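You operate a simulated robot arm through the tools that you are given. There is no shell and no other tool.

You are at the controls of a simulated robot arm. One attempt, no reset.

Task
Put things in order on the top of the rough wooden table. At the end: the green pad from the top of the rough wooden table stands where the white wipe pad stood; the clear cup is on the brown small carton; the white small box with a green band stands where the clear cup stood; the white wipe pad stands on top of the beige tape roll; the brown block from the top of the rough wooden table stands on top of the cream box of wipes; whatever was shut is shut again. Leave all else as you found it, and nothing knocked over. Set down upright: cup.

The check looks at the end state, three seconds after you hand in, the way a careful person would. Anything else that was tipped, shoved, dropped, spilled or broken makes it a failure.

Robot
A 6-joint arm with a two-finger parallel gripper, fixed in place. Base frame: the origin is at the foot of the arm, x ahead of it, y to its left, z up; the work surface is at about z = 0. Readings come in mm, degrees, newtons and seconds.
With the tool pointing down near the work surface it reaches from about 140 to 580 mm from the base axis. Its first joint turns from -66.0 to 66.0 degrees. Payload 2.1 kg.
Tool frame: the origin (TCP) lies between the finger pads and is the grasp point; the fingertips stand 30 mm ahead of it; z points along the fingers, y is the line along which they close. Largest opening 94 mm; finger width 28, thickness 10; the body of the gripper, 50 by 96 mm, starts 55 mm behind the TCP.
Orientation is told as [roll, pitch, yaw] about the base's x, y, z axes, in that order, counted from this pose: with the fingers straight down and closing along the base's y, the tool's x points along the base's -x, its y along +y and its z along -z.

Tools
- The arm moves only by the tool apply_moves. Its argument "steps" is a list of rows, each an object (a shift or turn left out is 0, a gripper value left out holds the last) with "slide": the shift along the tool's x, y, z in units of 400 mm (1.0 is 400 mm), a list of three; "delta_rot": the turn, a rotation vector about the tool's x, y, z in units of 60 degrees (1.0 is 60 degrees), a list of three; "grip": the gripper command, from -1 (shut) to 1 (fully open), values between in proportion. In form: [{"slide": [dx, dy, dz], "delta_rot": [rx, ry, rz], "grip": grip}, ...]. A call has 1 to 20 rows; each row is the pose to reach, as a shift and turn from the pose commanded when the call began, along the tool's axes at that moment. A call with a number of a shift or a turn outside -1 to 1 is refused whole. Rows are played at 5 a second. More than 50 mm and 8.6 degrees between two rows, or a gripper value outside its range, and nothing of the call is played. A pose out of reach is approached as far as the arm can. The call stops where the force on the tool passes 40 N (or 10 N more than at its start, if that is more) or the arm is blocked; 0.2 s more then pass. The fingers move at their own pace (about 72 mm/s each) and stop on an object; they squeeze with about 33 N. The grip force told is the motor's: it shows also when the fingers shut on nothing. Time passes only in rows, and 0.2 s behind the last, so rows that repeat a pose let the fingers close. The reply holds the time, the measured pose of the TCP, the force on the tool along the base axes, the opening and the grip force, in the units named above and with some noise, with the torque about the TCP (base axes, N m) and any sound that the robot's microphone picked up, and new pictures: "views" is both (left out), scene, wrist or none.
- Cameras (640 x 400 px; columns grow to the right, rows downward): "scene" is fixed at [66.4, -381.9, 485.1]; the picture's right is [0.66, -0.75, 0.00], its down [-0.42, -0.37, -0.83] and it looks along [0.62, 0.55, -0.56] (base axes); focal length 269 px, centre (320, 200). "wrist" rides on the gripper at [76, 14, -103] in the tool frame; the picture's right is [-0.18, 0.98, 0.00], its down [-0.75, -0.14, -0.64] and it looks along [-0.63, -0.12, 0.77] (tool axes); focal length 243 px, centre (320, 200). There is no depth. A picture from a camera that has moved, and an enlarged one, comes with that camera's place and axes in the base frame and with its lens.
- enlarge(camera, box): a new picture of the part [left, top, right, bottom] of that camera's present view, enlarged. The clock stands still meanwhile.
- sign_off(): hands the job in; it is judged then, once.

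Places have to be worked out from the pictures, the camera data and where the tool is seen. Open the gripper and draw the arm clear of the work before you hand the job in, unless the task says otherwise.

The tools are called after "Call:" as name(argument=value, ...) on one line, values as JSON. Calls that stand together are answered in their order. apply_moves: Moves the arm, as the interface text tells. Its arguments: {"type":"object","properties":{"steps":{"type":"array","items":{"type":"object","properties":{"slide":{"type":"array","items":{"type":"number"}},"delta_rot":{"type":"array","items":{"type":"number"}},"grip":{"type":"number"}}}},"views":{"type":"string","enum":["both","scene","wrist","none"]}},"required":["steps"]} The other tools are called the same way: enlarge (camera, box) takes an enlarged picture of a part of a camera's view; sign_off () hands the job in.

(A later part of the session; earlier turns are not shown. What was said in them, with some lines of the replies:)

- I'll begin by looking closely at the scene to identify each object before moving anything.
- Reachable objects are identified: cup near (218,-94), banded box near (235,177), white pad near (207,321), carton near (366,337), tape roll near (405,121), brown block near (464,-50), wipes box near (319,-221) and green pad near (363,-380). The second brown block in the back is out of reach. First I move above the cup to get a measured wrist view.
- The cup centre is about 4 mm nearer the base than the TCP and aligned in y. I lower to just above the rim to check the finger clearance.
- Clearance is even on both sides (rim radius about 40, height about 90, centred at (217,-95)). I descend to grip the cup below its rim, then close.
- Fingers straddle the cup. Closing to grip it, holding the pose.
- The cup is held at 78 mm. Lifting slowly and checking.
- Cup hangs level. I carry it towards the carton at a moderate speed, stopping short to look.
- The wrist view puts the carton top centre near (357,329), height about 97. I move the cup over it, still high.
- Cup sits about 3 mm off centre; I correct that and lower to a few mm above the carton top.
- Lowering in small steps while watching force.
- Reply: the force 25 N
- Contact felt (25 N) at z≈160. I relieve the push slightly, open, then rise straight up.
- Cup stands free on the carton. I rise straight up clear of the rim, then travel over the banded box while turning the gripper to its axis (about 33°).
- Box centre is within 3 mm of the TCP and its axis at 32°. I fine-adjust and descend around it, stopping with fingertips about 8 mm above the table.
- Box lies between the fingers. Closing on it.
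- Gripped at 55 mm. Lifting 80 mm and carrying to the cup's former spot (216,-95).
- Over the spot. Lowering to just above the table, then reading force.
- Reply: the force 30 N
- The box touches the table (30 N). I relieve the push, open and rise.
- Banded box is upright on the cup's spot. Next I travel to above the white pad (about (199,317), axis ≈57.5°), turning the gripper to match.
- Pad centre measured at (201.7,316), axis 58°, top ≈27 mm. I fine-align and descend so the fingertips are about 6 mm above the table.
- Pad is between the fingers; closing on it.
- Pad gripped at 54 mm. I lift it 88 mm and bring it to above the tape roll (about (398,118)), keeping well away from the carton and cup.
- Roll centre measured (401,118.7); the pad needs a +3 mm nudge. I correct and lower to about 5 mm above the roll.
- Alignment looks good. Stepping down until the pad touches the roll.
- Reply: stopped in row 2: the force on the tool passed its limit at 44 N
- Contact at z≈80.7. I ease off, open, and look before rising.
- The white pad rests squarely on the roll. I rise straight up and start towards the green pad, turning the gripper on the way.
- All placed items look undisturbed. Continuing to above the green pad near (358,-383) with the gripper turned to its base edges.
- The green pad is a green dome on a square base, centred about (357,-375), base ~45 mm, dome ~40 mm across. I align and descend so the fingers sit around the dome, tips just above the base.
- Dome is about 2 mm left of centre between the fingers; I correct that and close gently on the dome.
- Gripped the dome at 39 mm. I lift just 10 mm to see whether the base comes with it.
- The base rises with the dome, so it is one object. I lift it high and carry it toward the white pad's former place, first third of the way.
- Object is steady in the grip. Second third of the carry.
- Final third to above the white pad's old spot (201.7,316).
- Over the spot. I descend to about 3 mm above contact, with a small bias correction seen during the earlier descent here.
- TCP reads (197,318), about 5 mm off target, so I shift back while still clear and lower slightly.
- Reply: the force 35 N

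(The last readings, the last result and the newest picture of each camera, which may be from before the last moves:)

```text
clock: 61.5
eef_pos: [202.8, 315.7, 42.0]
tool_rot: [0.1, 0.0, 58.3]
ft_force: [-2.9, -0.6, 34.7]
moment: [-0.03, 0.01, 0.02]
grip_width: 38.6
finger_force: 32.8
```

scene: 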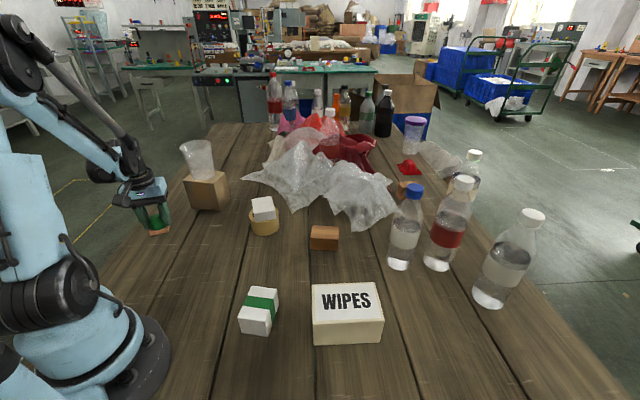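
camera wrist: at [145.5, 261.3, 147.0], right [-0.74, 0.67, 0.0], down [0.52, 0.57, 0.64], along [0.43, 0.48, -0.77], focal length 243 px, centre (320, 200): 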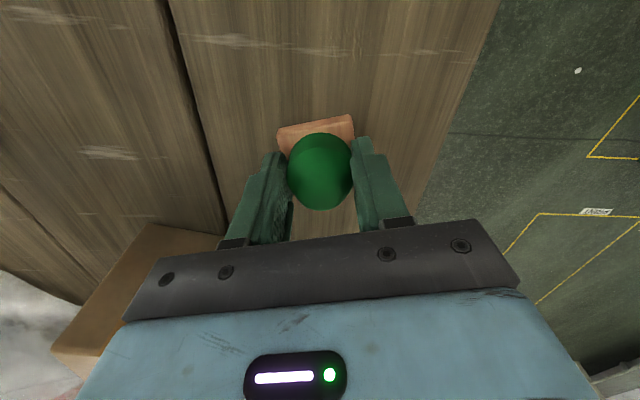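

It sits on the table (35 N). Ease off, open and check.

Call:
apply_moves(steps=[{"slide": [0, 0, -0.0015], "grip": -0.4}, {"slide": [0, 0, -0.0015], "grip": -0.4}, {"slide": [0, 0, -0.0015], "grip": 1}, {"slide": [0, 0, -0.0015], "grip": 1}, {"slide": [0, 0, -0.0015], "grip": 1}, {"slide": [0, 0, -0.0015], "grip": 1}])

Call:
enlarge(camera="scene", box=[100, 160, 220, 260])

```text
clock: 62.9
eef_pos: [202.9, 314.6, 41.9]
tool_rot: [0.0, 0.0, 58.3]
ft_force: [-0.1, -0.1, 0.3]
moment: [0.0, 0.01, 0.0]
grip_width: 93.8
finger_force: 0.1
camera wrist: at [150.3, 259.0, 144.6], right [-0.74, 0.67, 0.0], down [0.52, 0.57, 0.64], along [0.43, 0.48, -0.77], focal length 243 px, centre (320, 200)
```

scene: 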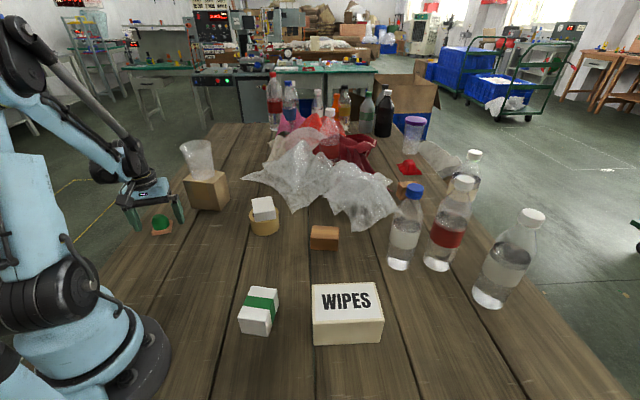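
wrist: 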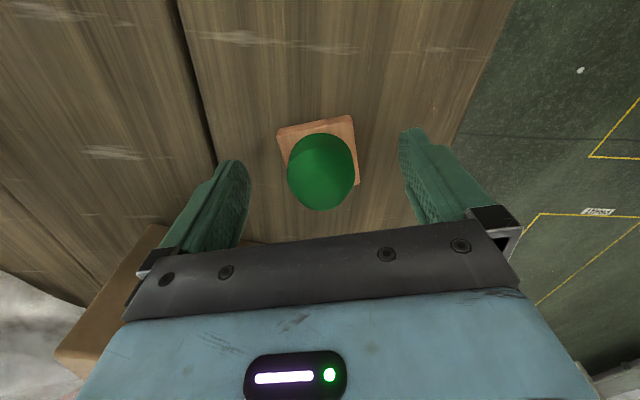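

```text
4.00 times, centred on (160, 210) of scene
camera zoom: at [66.4, -381.9, 485.1], right [0.66, -0.75, 0.0], down [-0.42, -0.37, -0.83], along [0.62, 0.55, -0.56], focal length 1077 px, centre (960, 160)
```

zoom: 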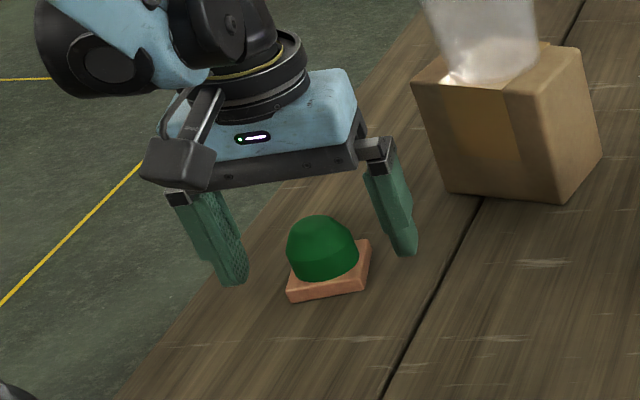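

Green pad is flat on the old spot and released. I rise and head for the brown block, rotating the gripper on the way.

Call:
apply_moves(steps=[{"slide": [0, 0, -0.04], "grip": 1}, {"slide": [0, 0, -0.12], "grip": 1}, {"slide": [0, 0, -0.22], "grip": 1}, {"slide": [0, 0, -0.33], "grip": 1}, {"slide": [0, 0, -0.445], "grip": 1}, {"slide": [0.0111, -0.0256, -0.445], "delta_rot": [0, 0, 0.0468], "grip": 1}, {"slide": [0.0376, -0.0872, -0.445], "delta_rot": [0, 0, 0.159], "grip": 1}, {"slide": [0.0663, -0.1538, -0.445], "delta_rot": [0, 0, 0.2805], "grip": 1}, {"slide": [0.0951, -0.2205, -0.445], "delta_rot": [0, 0, 0.4021], "grip": 1}, {"slide": [0.1238, -0.2871, -0.445], "delta_rot": [0, 0, 0.5236], "grip": 1}, {"slide": [0.1526, -0.3538, -0.445], "delta_rot": [0, 0, 0.6452], "grip": 1}, {"slide": [0.1813, -0.4204, -0.445], "delta_rot": [0, 0, 0.7667], "grip": 1}, {"slide": [0.2056, -0.4768, -0.445], "delta_rot": [0, 0, 0.8696], "grip": 1}, {"slide": [0.2211, -0.5127, -0.445], "delta_rot": [0, 0, 0.935], "grip": 1}, {"slide": [0.2211, -0.5127, -0.445], "delta_rot": [0, 0, 0.935], "grip": 1}])

```text
clock: 66.1
eef_pos: [329.5, 132.3, 220.0]
tool_rot: [0.1, 0.0, 2.1]
ft_force: [0.0, 0.2, 0.0]
moment: [0.0, 0.0, 0.0]
grip_width: 93.9
finger_force: 0.1
camera wrist: at [253.3, 145.9, 322.0], right [0.15, 0.99, 0.0], down [0.76, -0.11, 0.64], along [0.63, -0.09, -0.77], focal length 243 px, centre (320, 200)
```

scene: 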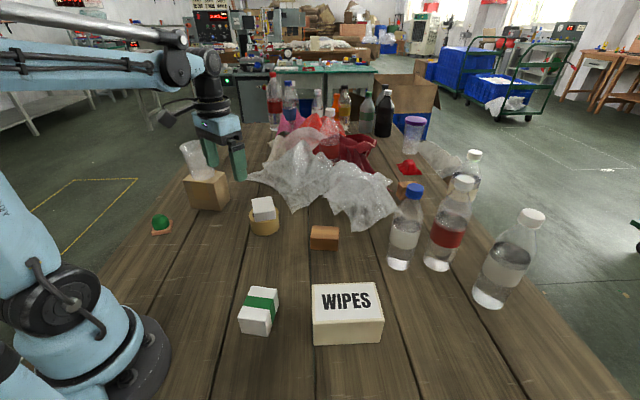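
wrist: 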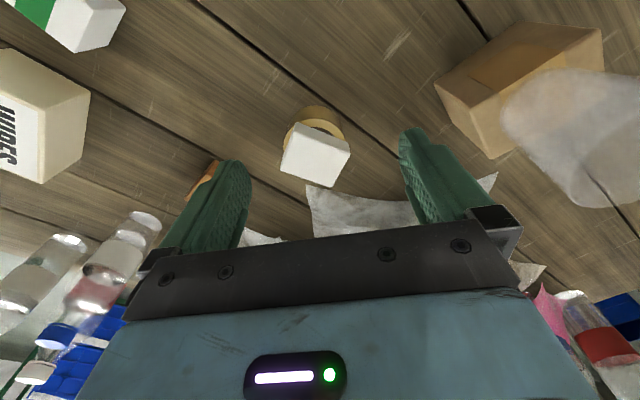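

Everything behind looks stable. Continuing to above the brown block near (460,-52).

Call:
apply_moves(steps=[{"slide": [-0.0155, -0.0236, 0], "delta_rot": [0, 0, 0.0468], "grip": 1}, {"slide": [-0.0526, -0.0803, 0], "delta_rot": [0, 0, 0.159], "grip": 1}, {"slide": [-0.0928, -0.1418, 0], "delta_rot": [0, 0, 0.2805], "grip": 1}, {"slide": [-0.133, -0.2032, 0], "delta_rot": [0, 0, 0.4021], "grip": 1}, {"slide": [-0.1732, -0.2646, 0], "delta_rot": [0, 0, 0.5236], "grip": 1}, {"slide": [-0.2133, -0.326, 0], "delta_rot": [0, 0, 0.6452], "grip": 1}, {"slide": [-0.2535, -0.3875, 0], "delta_rot": [0, 0, 0.7667], "grip": 1}, {"slide": [-0.2876, -0.4394, 0], "delta_rot": [0, 0, 0.8696], "grip": 1}, {"slide": [-0.3092, -0.4725, 0], "delta_rot": [0, 0, 0.935], "grip": 1}, {"slide": [-0.3092, -0.4725, 0], "delta_rot": [0, 0, 0.935], "grip": 1}])

Call:
enlarge(camera="wrist", box=[240, 20, 400, 150])

Call:
enlarge(camera="scene", box=[130, 130, 350, 270])

```text
clock: 68.3
eef_pos: [462.3, -52.9, 221.1]
tool_rot: [0.0, 0.1, -54.0]
ft_force: [1.0, -0.7, 0.3]
moment: [0.01, 0.01, -0.01]
grip_width: 93.7
finger_force: 0.0
camera wrist: at [428.3, 18.1, 322.5], right [0.9, 0.43, 0.0], down [0.33, -0.69, 0.64], along [0.28, -0.58, -0.77], focal length 243 px, centre (320, 200)
```

scene: 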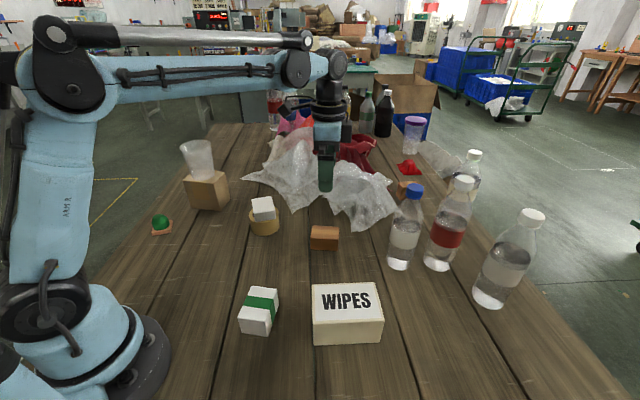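
wrist: 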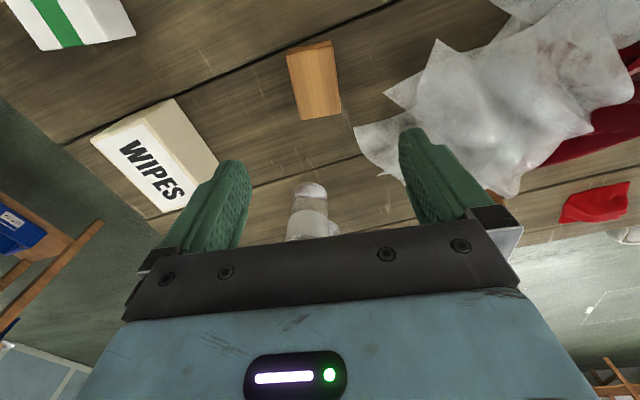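

```text
3.08 times, centred on (320, 85) of wrist
camera zoom: at [428.3, 18.1, 322.5], right [0.9, 0.43, 0.0], down [0.33, -0.69, 0.64], along [0.28, -0.58, -0.77], focal length 746 px, centre (320, 554)
```

zoom: 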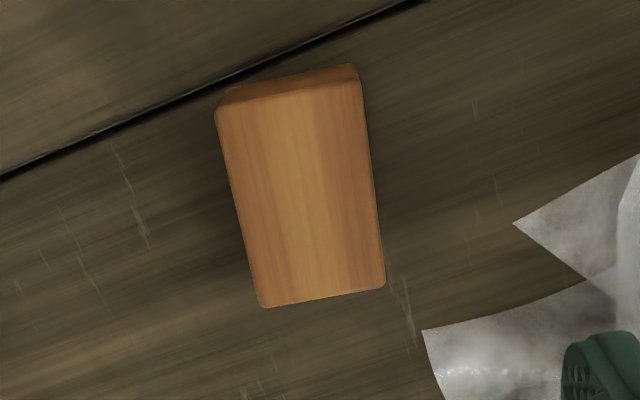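

```text
2.86 times, centred on (240, 200) of scene
camera zoom: at [66.4, -381.9, 485.1], right [0.66, -0.75, 0.0], down [-0.42, -0.37, -0.83], along [0.62, 0.55, -0.56], focal length 769 px, centre (549, 200)
```

zoom: 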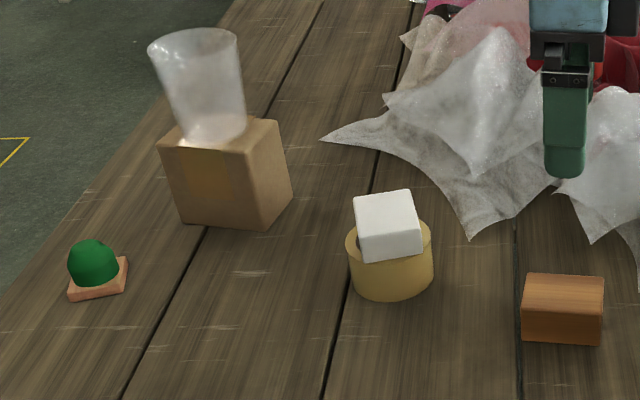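

Block centre measured (457.5,-52.8), axis -55°. The plastic film is some 25 mm beyond the far finger, so I narrow the opening to 75 mm and descend.

Call:
apply_moves(steps=[{"slide": [0.0056, -0.0098, 0.07], "delta_rot": [0, 0, 0.018], "grip": 0.6}, {"slide": [0.0056, -0.0098, 0.16], "delta_rot": [0, 0, 0.018], "grip": 0.6}, {"slide": [0.0056, -0.0098, 0.25], "delta_rot": [0, 0, 0.018], "grip": 0.6}, {"slide": [0.0056, -0.0098, 0.32], "delta_rot": [0, 0, 0.018], "grip": 0.6}, {"slide": [0.0056, -0.0098, 0.32], "delta_rot": [0, 0, 0.018], "grip": 0.6}])

```text
clock: 69.5
eef_pos: [458.4, -53.0, 92.4]
tool_rot: [0.0, 0.1, -54.9]
ft_force: [0.1, 0.7, 0.5]
moment: [-0.02, 0.0, 0.02]
grip_width: 75.1
finger_force: 0.0
camera wrist: at [425.7, 19.3, 194.0], right [0.91, 0.41, 0.0], down [0.32, -0.7, 0.64], along [0.27, -0.58, -0.77], focal length 243 px, centre (320, 200)
```

scene: 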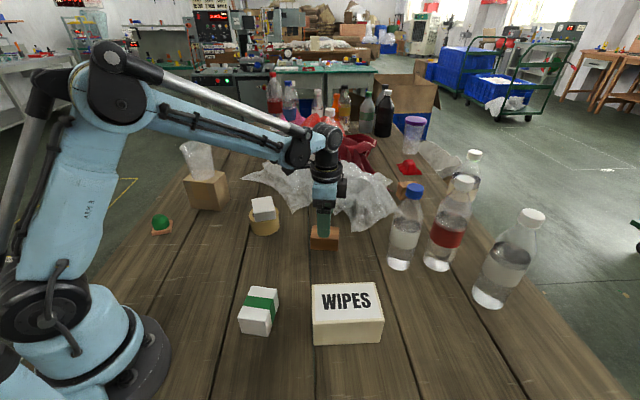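
wrist: 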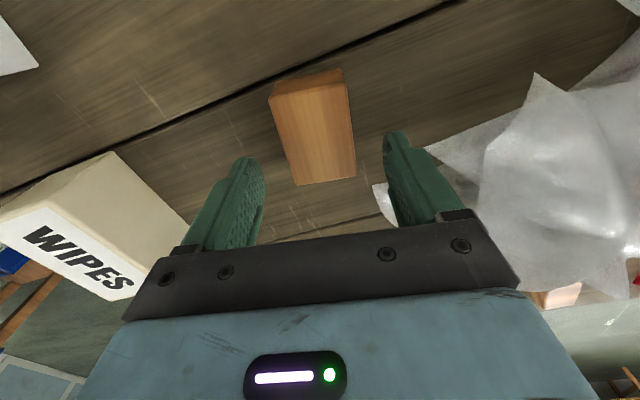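

Block is centred within 2-3 mm and the film stays clear of the fingers. Descending the rest.

Call:
apply_moves(steps=[{"slide": [0, -0.005, 0.03], "grip": 0.6}, {"slide": [0, -0.005, 0.07], "grip": 0.6}, {"slide": [0, -0.005, 0.11], "grip": 0.6}, {"slide": [0, -0.005, 0.1385], "grip": 0.6}, {"slide": [0, -0.005, 0.1385], "grip": 0.6}])

```text
clock: 70.7
eef_pos: [456.8, -52.2, 37.2]
tool_rot: [-0.1, 0.1, -55.0]
ft_force: [0.2, -1.1, -0.4]
moment: [-0.06, 0.01, 0.0]
grip_width: 75.0
finger_force: 0.1
camera wrist: at [424.4, 18.7, 138.8], right [0.91, 0.41, 0.0], down [0.32, -0.7, 0.64], along [0.27, -0.58, -0.77], focal length 243 px, centre (320, 200)
```

scene: 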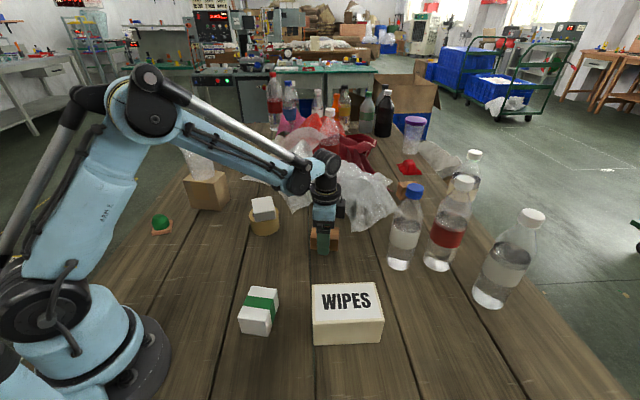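
wrist: 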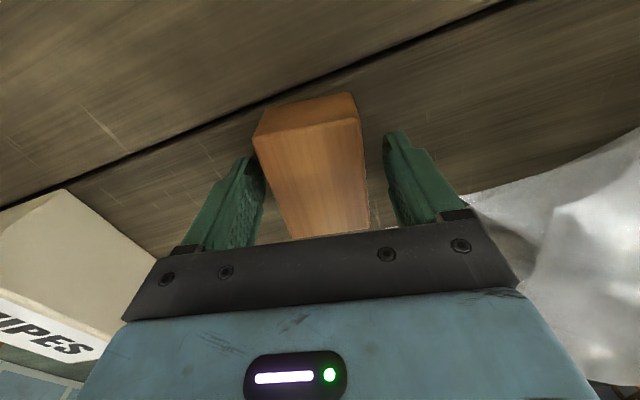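

Block is between the fingers with no contact. Closing.

Call:
apply_moves(steps=[{"slide": [0, 0, 0], "grip": -0.3}, {"slide": [0, 0, 0], "grip": -0.3}, {"slide": [0, 0, 0], "grip": -0.3}, {"slide": [0, 0, 0], "grip": -0.3}, {"slide": [0, 0, 0], "grip": -0.3}], views="wrist")

```text
clock: 71.9
eef_pos: [456.3, -53.7, 36.6]
tool_rot: [0.1, 0.1, -55.0]
ft_force: [0.4, 0.2, 0.1]
moment: [-0.05, 0.03, -0.05]
grip_width: 53.5
finger_force: 33.4
camera wrist: at [424.4, 18.7, 139.0], right [0.91, 0.41, 0.0], down [0.32, -0.7, 0.64], along [0.27, -0.58, -0.77], focal length 243 px, centre (320, 200)
```

wrist: 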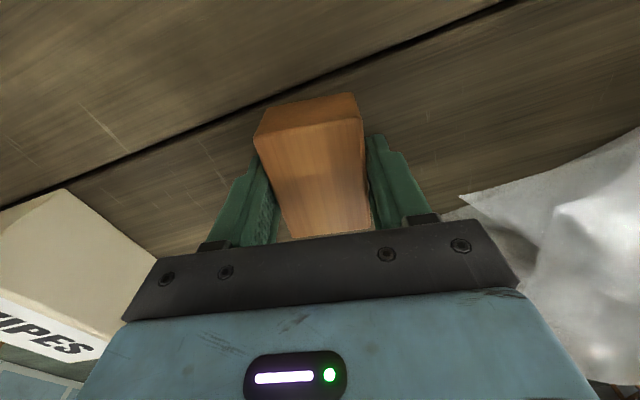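

Gripped at 53.5 mm. Lifting 124 mm and moving part-way to the wipes box to measure it from the wrist camera.

Call:
apply_moves(steps=[{"slide": [0, 0, -0.02], "grip": -0.3}, {"slide": [0, 0, -0.07], "grip": -0.3}, {"slide": [0, 0, -0.14], "grip": -0.3}, {"slide": [0, 0, -0.22], "grip": -0.3}, {"slide": [0, 0, -0.3], "grip": -0.3}, {"slide": [-0.01, -0.034, -0.31], "delta_rot": [0, 0, -0.02], "grip": -0.3}, {"slide": [-0.03, -0.105, -0.31], "delta_rot": [0, 0, -0.05], "grip": -0.3}, {"slide": [-0.052, -0.182, -0.31], "delta_rot": [0, 0, -0.09], "grip": -0.3}, {"slide": [-0.074, -0.26, -0.31], "delta_rot": [0, 0, -0.13], "grip": -0.3}, {"slide": [-0.0893, -0.3128, -0.31], "delta_rot": [0, 0, -0.15], "grip": -0.3}, {"slide": [-0.0893, -0.3128, -0.31], "delta_rot": [0, 0, -0.15], "grip": -0.3}])

Call:
enlarge(camera="wrist", box=[60, 40, 380, 240])

```text
clock: 74.3
eef_pos: [374.2, -155.2, 161.7]
tool_rot: [0.0, 0.2, -45.8]
ft_force: [-0.9, 0.4, -1.2]
moment: [0.01, -0.02, -0.01]
grip_width: 53.4
finger_force: 32.3
camera wrist: at [331.1, -89.2, 263.6], right [0.83, 0.55, 0.0], down [0.42, -0.64, 0.64], along [0.35, -0.53, -0.77], focal length 243 px, centre (320, 200)
```

scene: 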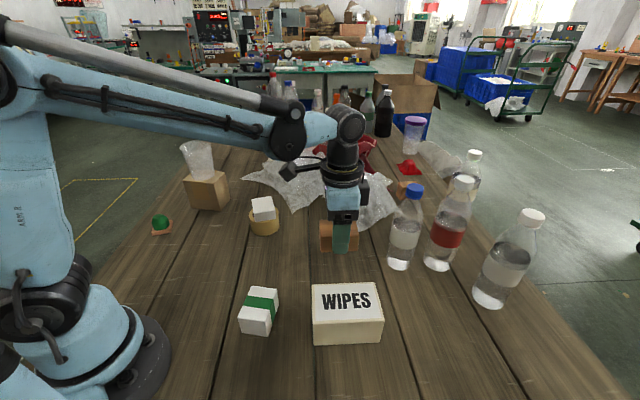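
wrist: 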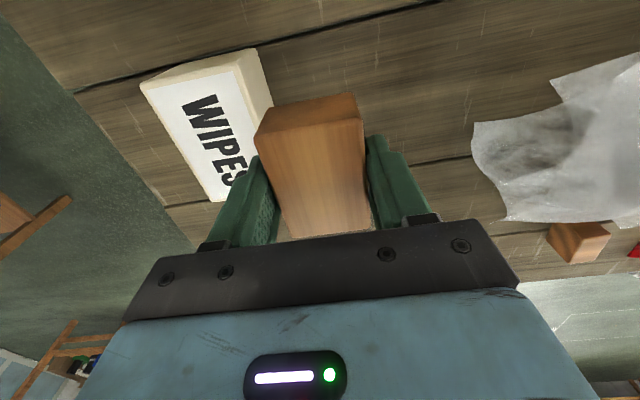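

```text
2.00 times, centred on (220, 140) of wrist
camera zoom: at [331.1, -89.2, 263.6], right [0.83, 0.55, 0.0], down [0.42, -0.64, 0.64], along [0.35, -0.53, -0.77], focal length 485 px, centre (520, 320)
```

zoom: 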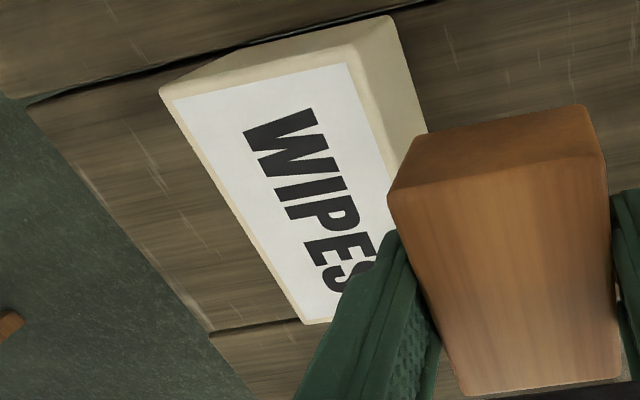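

Wipes box top centre measured (313,-222.5), axis -46.7°. Moving the block over its centre, still high.

Call:
apply_moves(steps=[{"slide": [-0.002, -0.03, 0], "delta_rot": [0, 0, 0.003], "grip": -0.3}, {"slide": [-0.006, -0.09, 0], "delta_rot": [0, 0, 0.008], "grip": -0.3}, {"slide": [-0.011, -0.155, 0], "delta_rot": [0, 0, 0.012], "grip": -0.3}, {"slide": [-0.0145, -0.205, 0], "delta_rot": [0, 0, 0.015], "grip": -0.3}, {"slide": [-0.0156, -0.2278, 0], "delta_rot": [0, 0, 0.015], "grip": -0.3}, {"slide": [-0.0156, -0.2278, 0.05], "delta_rot": [0, 0, 0.015], "grip": -0.3}, {"slide": [-0.0156, -0.2278, 0.1], "delta_rot": [0, 0, 0.015], "grip": -0.3}, {"slide": [-0.0156, -0.2278, 0.1], "delta_rot": [0, 0, 0.015], "grip": -0.3}])

Call:
enlarge(camera="wrist", box=[200, 20, 440, 240])

Call:
enlarge(camera="scene", box=[280, 220, 420, 360])

```text
clock: 76.1
eef_pos: [311.1, -222.8, 122.2]
tool_rot: [0.0, -0.1, -46.9]
ft_force: [0.2, -0.4, -1.2]
moment: [0.02, 0.0, 0.01]
grip_width: 53.8
finger_force: 32.8
camera wrist: at [269.6, -156.5, 223.0], right [0.84, 0.54, 0.0], down [0.41, -0.65, 0.64], along [0.34, -0.54, -0.77], focal length 243 px, centre (320, 200)
```

scene: 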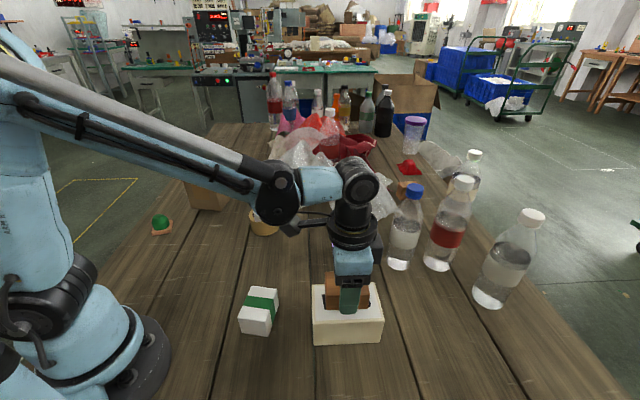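
wrist: 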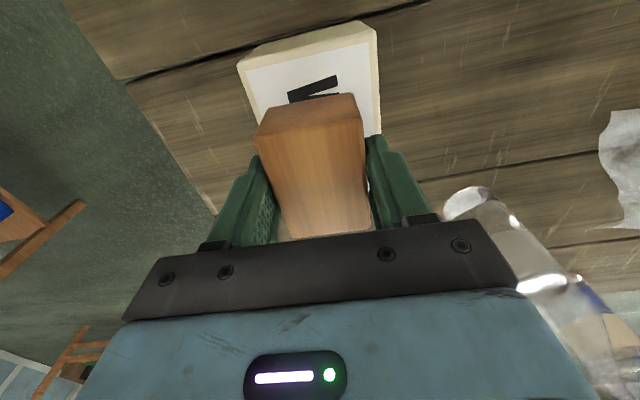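

```text
1.82 times, centred on (320, 130) of wrist
camera zoom: at [269.6, -156.5, 223.0], right [0.84, 0.54, 0.0], down [0.41, -0.65, 0.64], along [0.34, -0.54, -0.77], focal length 441 px, centre (320, 327)
```

zoom: 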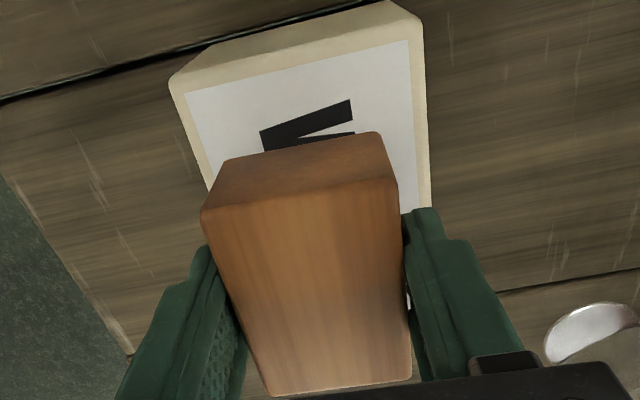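

```text
2.86 times, centred on (350, 290) of scene
camera zoom: at [66.4, -381.9, 485.1], right [0.66, -0.75, 0.0], down [-0.42, -0.37, -0.83], along [0.62, 0.55, -0.56], focal length 769 px, centre (234, -57)
```

zoom: 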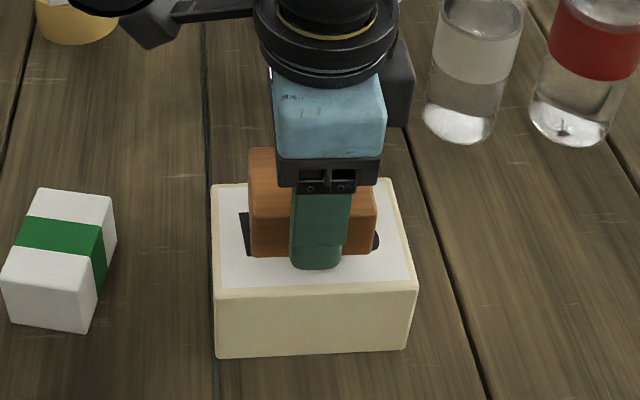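

Block is centred over the box (bottom about 17 mm above its top). Lowering carefully.

Call:
apply_moves(steps=[{"slide": [-0.002, 0.002, 0.015], "grip": -0.3}, {"slide": [-0.002, 0.002, 0.028], "grip": -0.3}, {"slide": [-0.002, 0.002, 0.034], "grip": -0.3}, {"slide": [-0.002, 0.002, 0.034], "grip": -0.3}], views="none")

```text
clock: 77.1
eef_pos: [314.0, -222.4, 107.2]
tool_rot: [0.0, 0.1, -46.9]
ft_force: [-0.4, -0.3, -0.9]
moment: [-0.01, 0.02, -0.03]
grip_width: 53.8
finger_force: 32.4
```

Call:
apply_moves(steps=[{"slide": [0, 0, 0.003], "grip": -0.3}, {"slide": [0, 0, 0.005], "grip": -0.3}, {"slide": [0, 0, 0.005], "grip": -0.3}], views="none")

```text
clock: 77.9
eef_pos: [313.1, -222.6, 104.5]
tool_rot: [0.0, 0.0, -46.9]
ft_force: [-3.9, 1.0, 27.6]
moment: [0.03, 0.05, 0.03]
grip_width: 53.4
finger_force: 32.7
```

Contact (28 N) at z≈104.5, so the block rests on the box. Ease off, open, and check.

Call:
apply_moves(steps=[{"slide": [0, 0, -0.0015], "grip": -0.3}, {"slide": [0, 0, -0.0015], "grip": -0.3}, {"slide": [0, 0, -0.0015], "grip": 0.8}, {"slide": [0, 0, -0.0015], "grip": 0.8}, {"slide": [0, 0, -0.0015], "grip": 0.8}, {"slide": [0, 0, -0.0015], "grip": 0.8}])

Call:
enlarge(camera="scene", box=[280, 220, 420, 360])

```text
clock: 79.3
eef_pos: [313.8, -220.9, 105.7]
tool_rot: [0.0, 0.0, -46.9]
ft_force: [1.2, -0.5, 0.7]
moment: [-0.02, 0.0, -0.01]
grip_width: 84.8
finger_force: 0.1
camera wrist: at [271.8, -156.1, 207.6], right [0.84, 0.54, 0.0], down [0.41, -0.65, 0.64], along [0.34, -0.54, -0.77], focal length 243 px, centre (320, 200)
```

scene: 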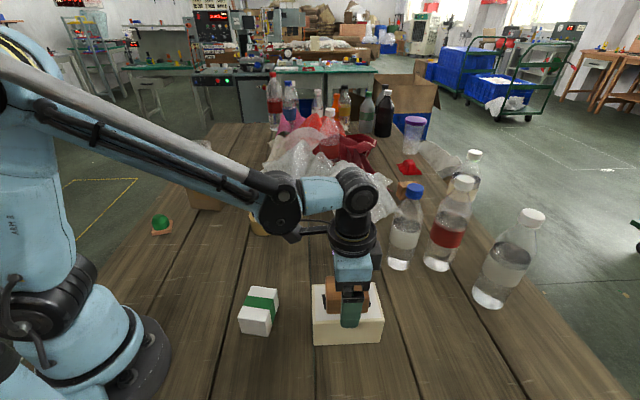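
wrist: 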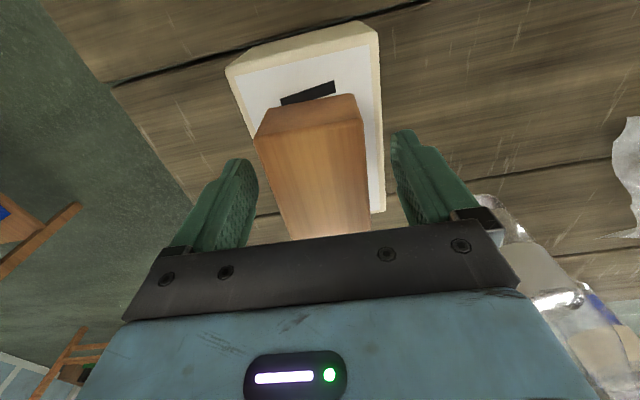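

```text
2.86 times, centred on (350, 290) of scene
camera zoom: at [66.4, -381.9, 485.1], right [0.66, -0.75, 0.0], down [-0.42, -0.37, -0.83], along [0.62, 0.55, -0.56], focal length 769 px, centre (234, -57)
```

zoom: 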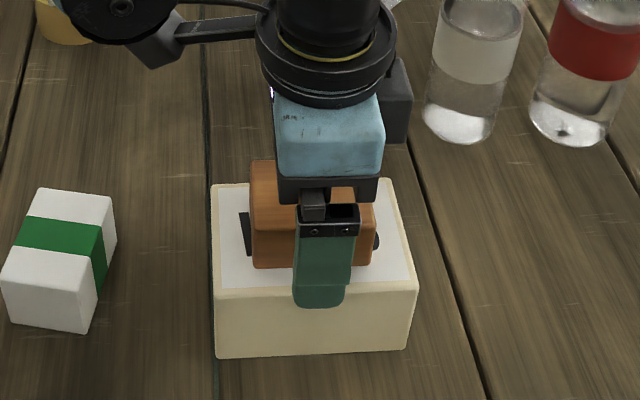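

Block is released and stands on the box. I rise straight up, then back to the starting pose to inspect the whole table.

Call:
apply_moves(steps=[{"slide": [0, 0, -0.04], "grip": 0.8}, {"slide": [0, 0, -0.12], "grip": 0.8}, {"slide": [0, 0, -0.21], "grip": 0.8}, {"slide": [0, 0, -0.31], "grip": 1}, {"slide": [0, 0, -0.41], "grip": 1}, {"slide": [0, 0, -0.5], "grip": 1}, {"slide": [0.02, 0.025, -0.54], "delta_rot": [0, 0, -0.06], "grip": 1}, {"slide": [0.06, 0.077, -0.5575], "delta_rot": [0, 0, -0.17], "grip": 1}, {"slide": [0.11, 0.14, -0.5575], "delta_rot": [0, 0, -0.3], "grip": 1}, {"slide": [0.16, 0.205, -0.5575], "delta_rot": [0, 0, -0.43], "grip": 1}, {"slide": [0.21, 0.27, -0.5575], "delta_rot": [0, 0, -0.56], "grip": 1}, {"slide": [0.25, 0.32, -0.5575], "delta_rot": [0, 0, -0.68], "grip": 1}, {"slide": [0.279, 0.357, -0.5575], "delta_rot": [0, 0, -0.78], "grip": 1}, {"slide": [0.279, 0.357, -0.5575], "delta_rot": [0, 0, -0.78], "grip": 1}])

Call:
enlarge(camera="scene", box=[130, 120, 350, 270])

Call:
enlarge(camera="scene", box=[220, 230, 440, 380])

Call:
enlarge(camera="scene", box=[240, 80, 560, 300])

```text
clock: 82.3
eef_pos: [342.9, -43.5, 330.7]
tool_rot: [0.2, 0.0, -0.1]
ft_force: [0.5, 0.3, -0.9]
moment: [0.03, -0.02, -0.01]
grip_width: 94.1
finger_force: 0.0
camera wrist: at [266.0, -28.2, 431.4], right [0.18, 0.98, 0.0], down [0.75, -0.14, 0.64], along [0.63, -0.12, -0.77], focal length 243 px, centre (320, 200)
```

scene: 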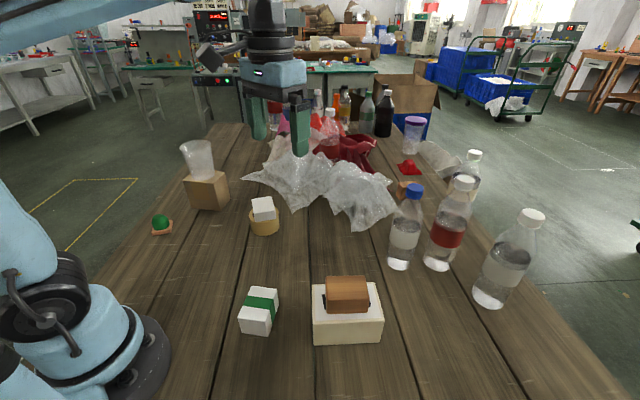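
wrist: 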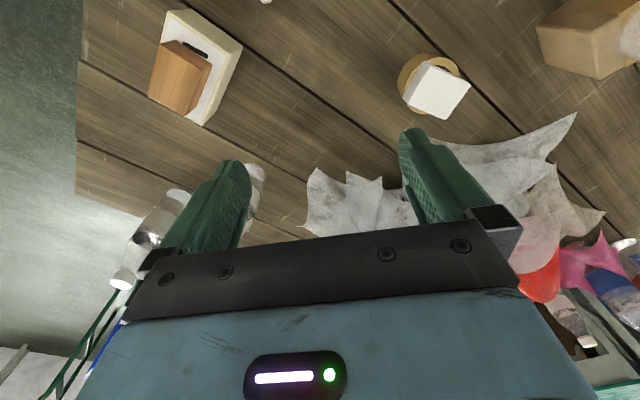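

```text
2.67 times, centred on (240, 195) of scene
camera zoom: at [66.4, -381.9, 485.1], right [0.66, -0.75, 0.0], down [-0.42, -0.37, -0.83], along [0.62, 0.55, -0.56], focal length 718 px, centre (533, 213)
```

zoom: 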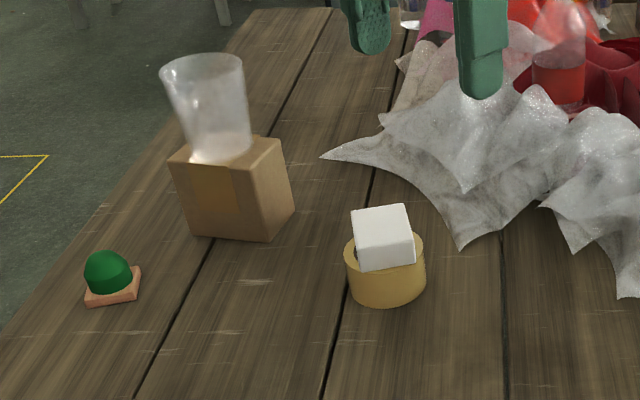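

```text
2.67 times, centred on (330, 305) of scene
camera zoom: at [66.4, -381.9, 485.1], right [0.66, -0.75, 0.0], down [-0.42, -0.37, -0.83], along [0.62, 0.55, -0.56], focal length 718 px, centre (293, -80)
```

zoom: 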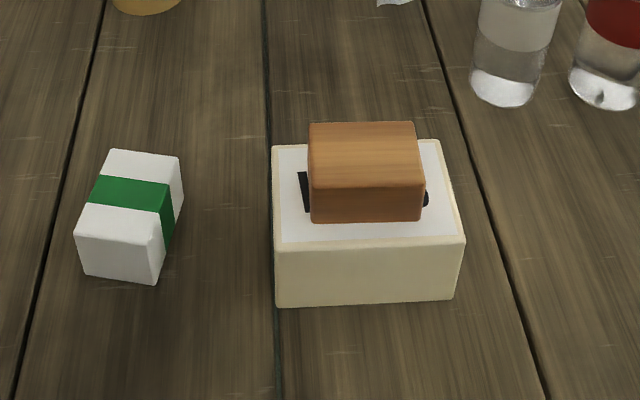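

```text
1.82 times, centred on (400, 190) of scene
camera zoom: at [66.4, -381.9, 485.1], right [0.66, -0.75, 0.0], down [-0.42, -0.37, -0.83], along [0.62, 0.55, -0.56], focal length 489 px, centre (174, 218)
```

zoom: 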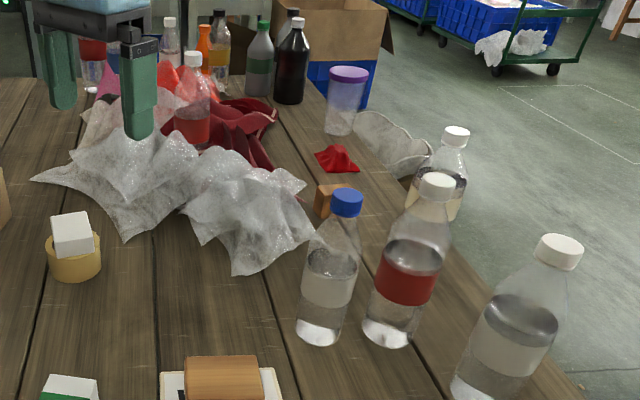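

Call:
enlarge(camera="wrist", box=[380, 30, 500, 140])

Call:
enlarge(camera="scene", box=[230, 180, 300, 250])

Call:
enlarge(camera="scene", box=[165, 130, 245, 220])

```text
3.64 times, centred on (440, 85) of wrist
camera zoom: at [266.0, -28.2, 431.4], right [0.18, 0.98, 0.0], down [0.75, -0.14, 0.64], along [0.63, -0.12, -0.77], focal length 882 px, centre (-116, 618)
```

zoom: 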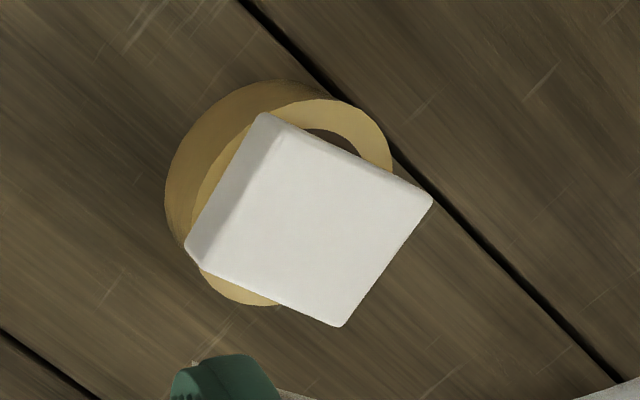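

```text
5.71 times, centred on (265, 215) of scene
camera zoom: at [66.4, -381.9, 485.1], right [0.66, -0.75, 0.0], down [-0.42, -0.37, -0.83], along [0.62, 0.55, -0.56], focal length 1538 px, centre (634, 114)
```

zoom: 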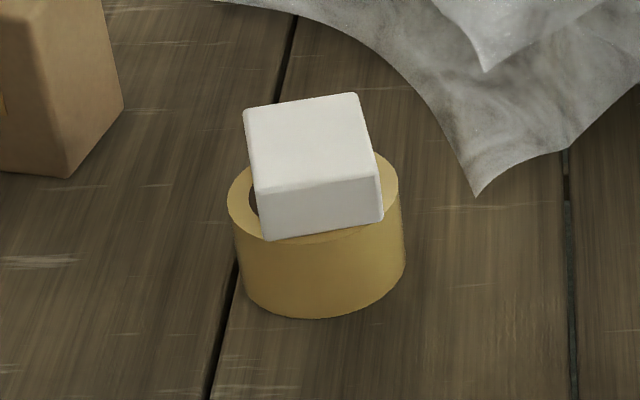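

```text
4.44 times, centred on (205, 175) of scene
camera zoom: at [66.4, -381.9, 485.1], right [0.66, -0.75, 0.0], down [-0.42, -0.37, -0.83], along [0.62, 0.55, -0.56], focal length 1196 px, centre (831, 311)
```

zoom: 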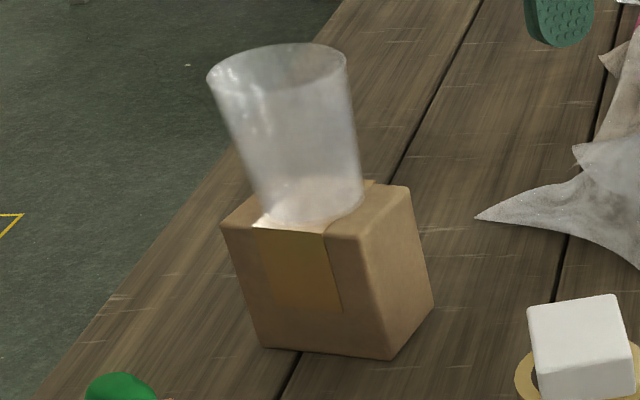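

Everything is in its place: cup upright on the carton, banded box on the cup's old spot, white pad level on the tape roll, green pad where the white pad stood, brown block on the wipes box. The film, bottles and other items are unchanged, the gripper is open and the arm is clear, so I hand in.

Call:
sign_off()

```text
The job is handed in.
```

I moved all five items where you asked and handed the job in. The result of the check isn't back yet.

| Item | Where it is now |
|---|---|
| Clear cup | Upright on the brown small carton |
| White small box with green band | Where the clear cup stood |
| White wipe pad | Level on top of the beige tape roll, within about 3 mm of its centre |
| Green pad | Flat where the white wipe pad stood, within about 5 mm |
| Brown block | On top of the cream box of wipes, close to its centre |

- **Brown block:** there are two on the table. I used the near one, because the other is behind the blue-capped bottle and out of the arm's reach.
- **Green pad:** it's a green dome on a square base. A small test lift showed they are one piece, so I moved both together.
- **Shut items:** I found nothing that had been shut, so there was nothing to close again.

In the last pictures nothing was knocked over, and the plastic film and bottles looked unchanged. The gripper is open and the arm is back near its starting position, clear of the table.
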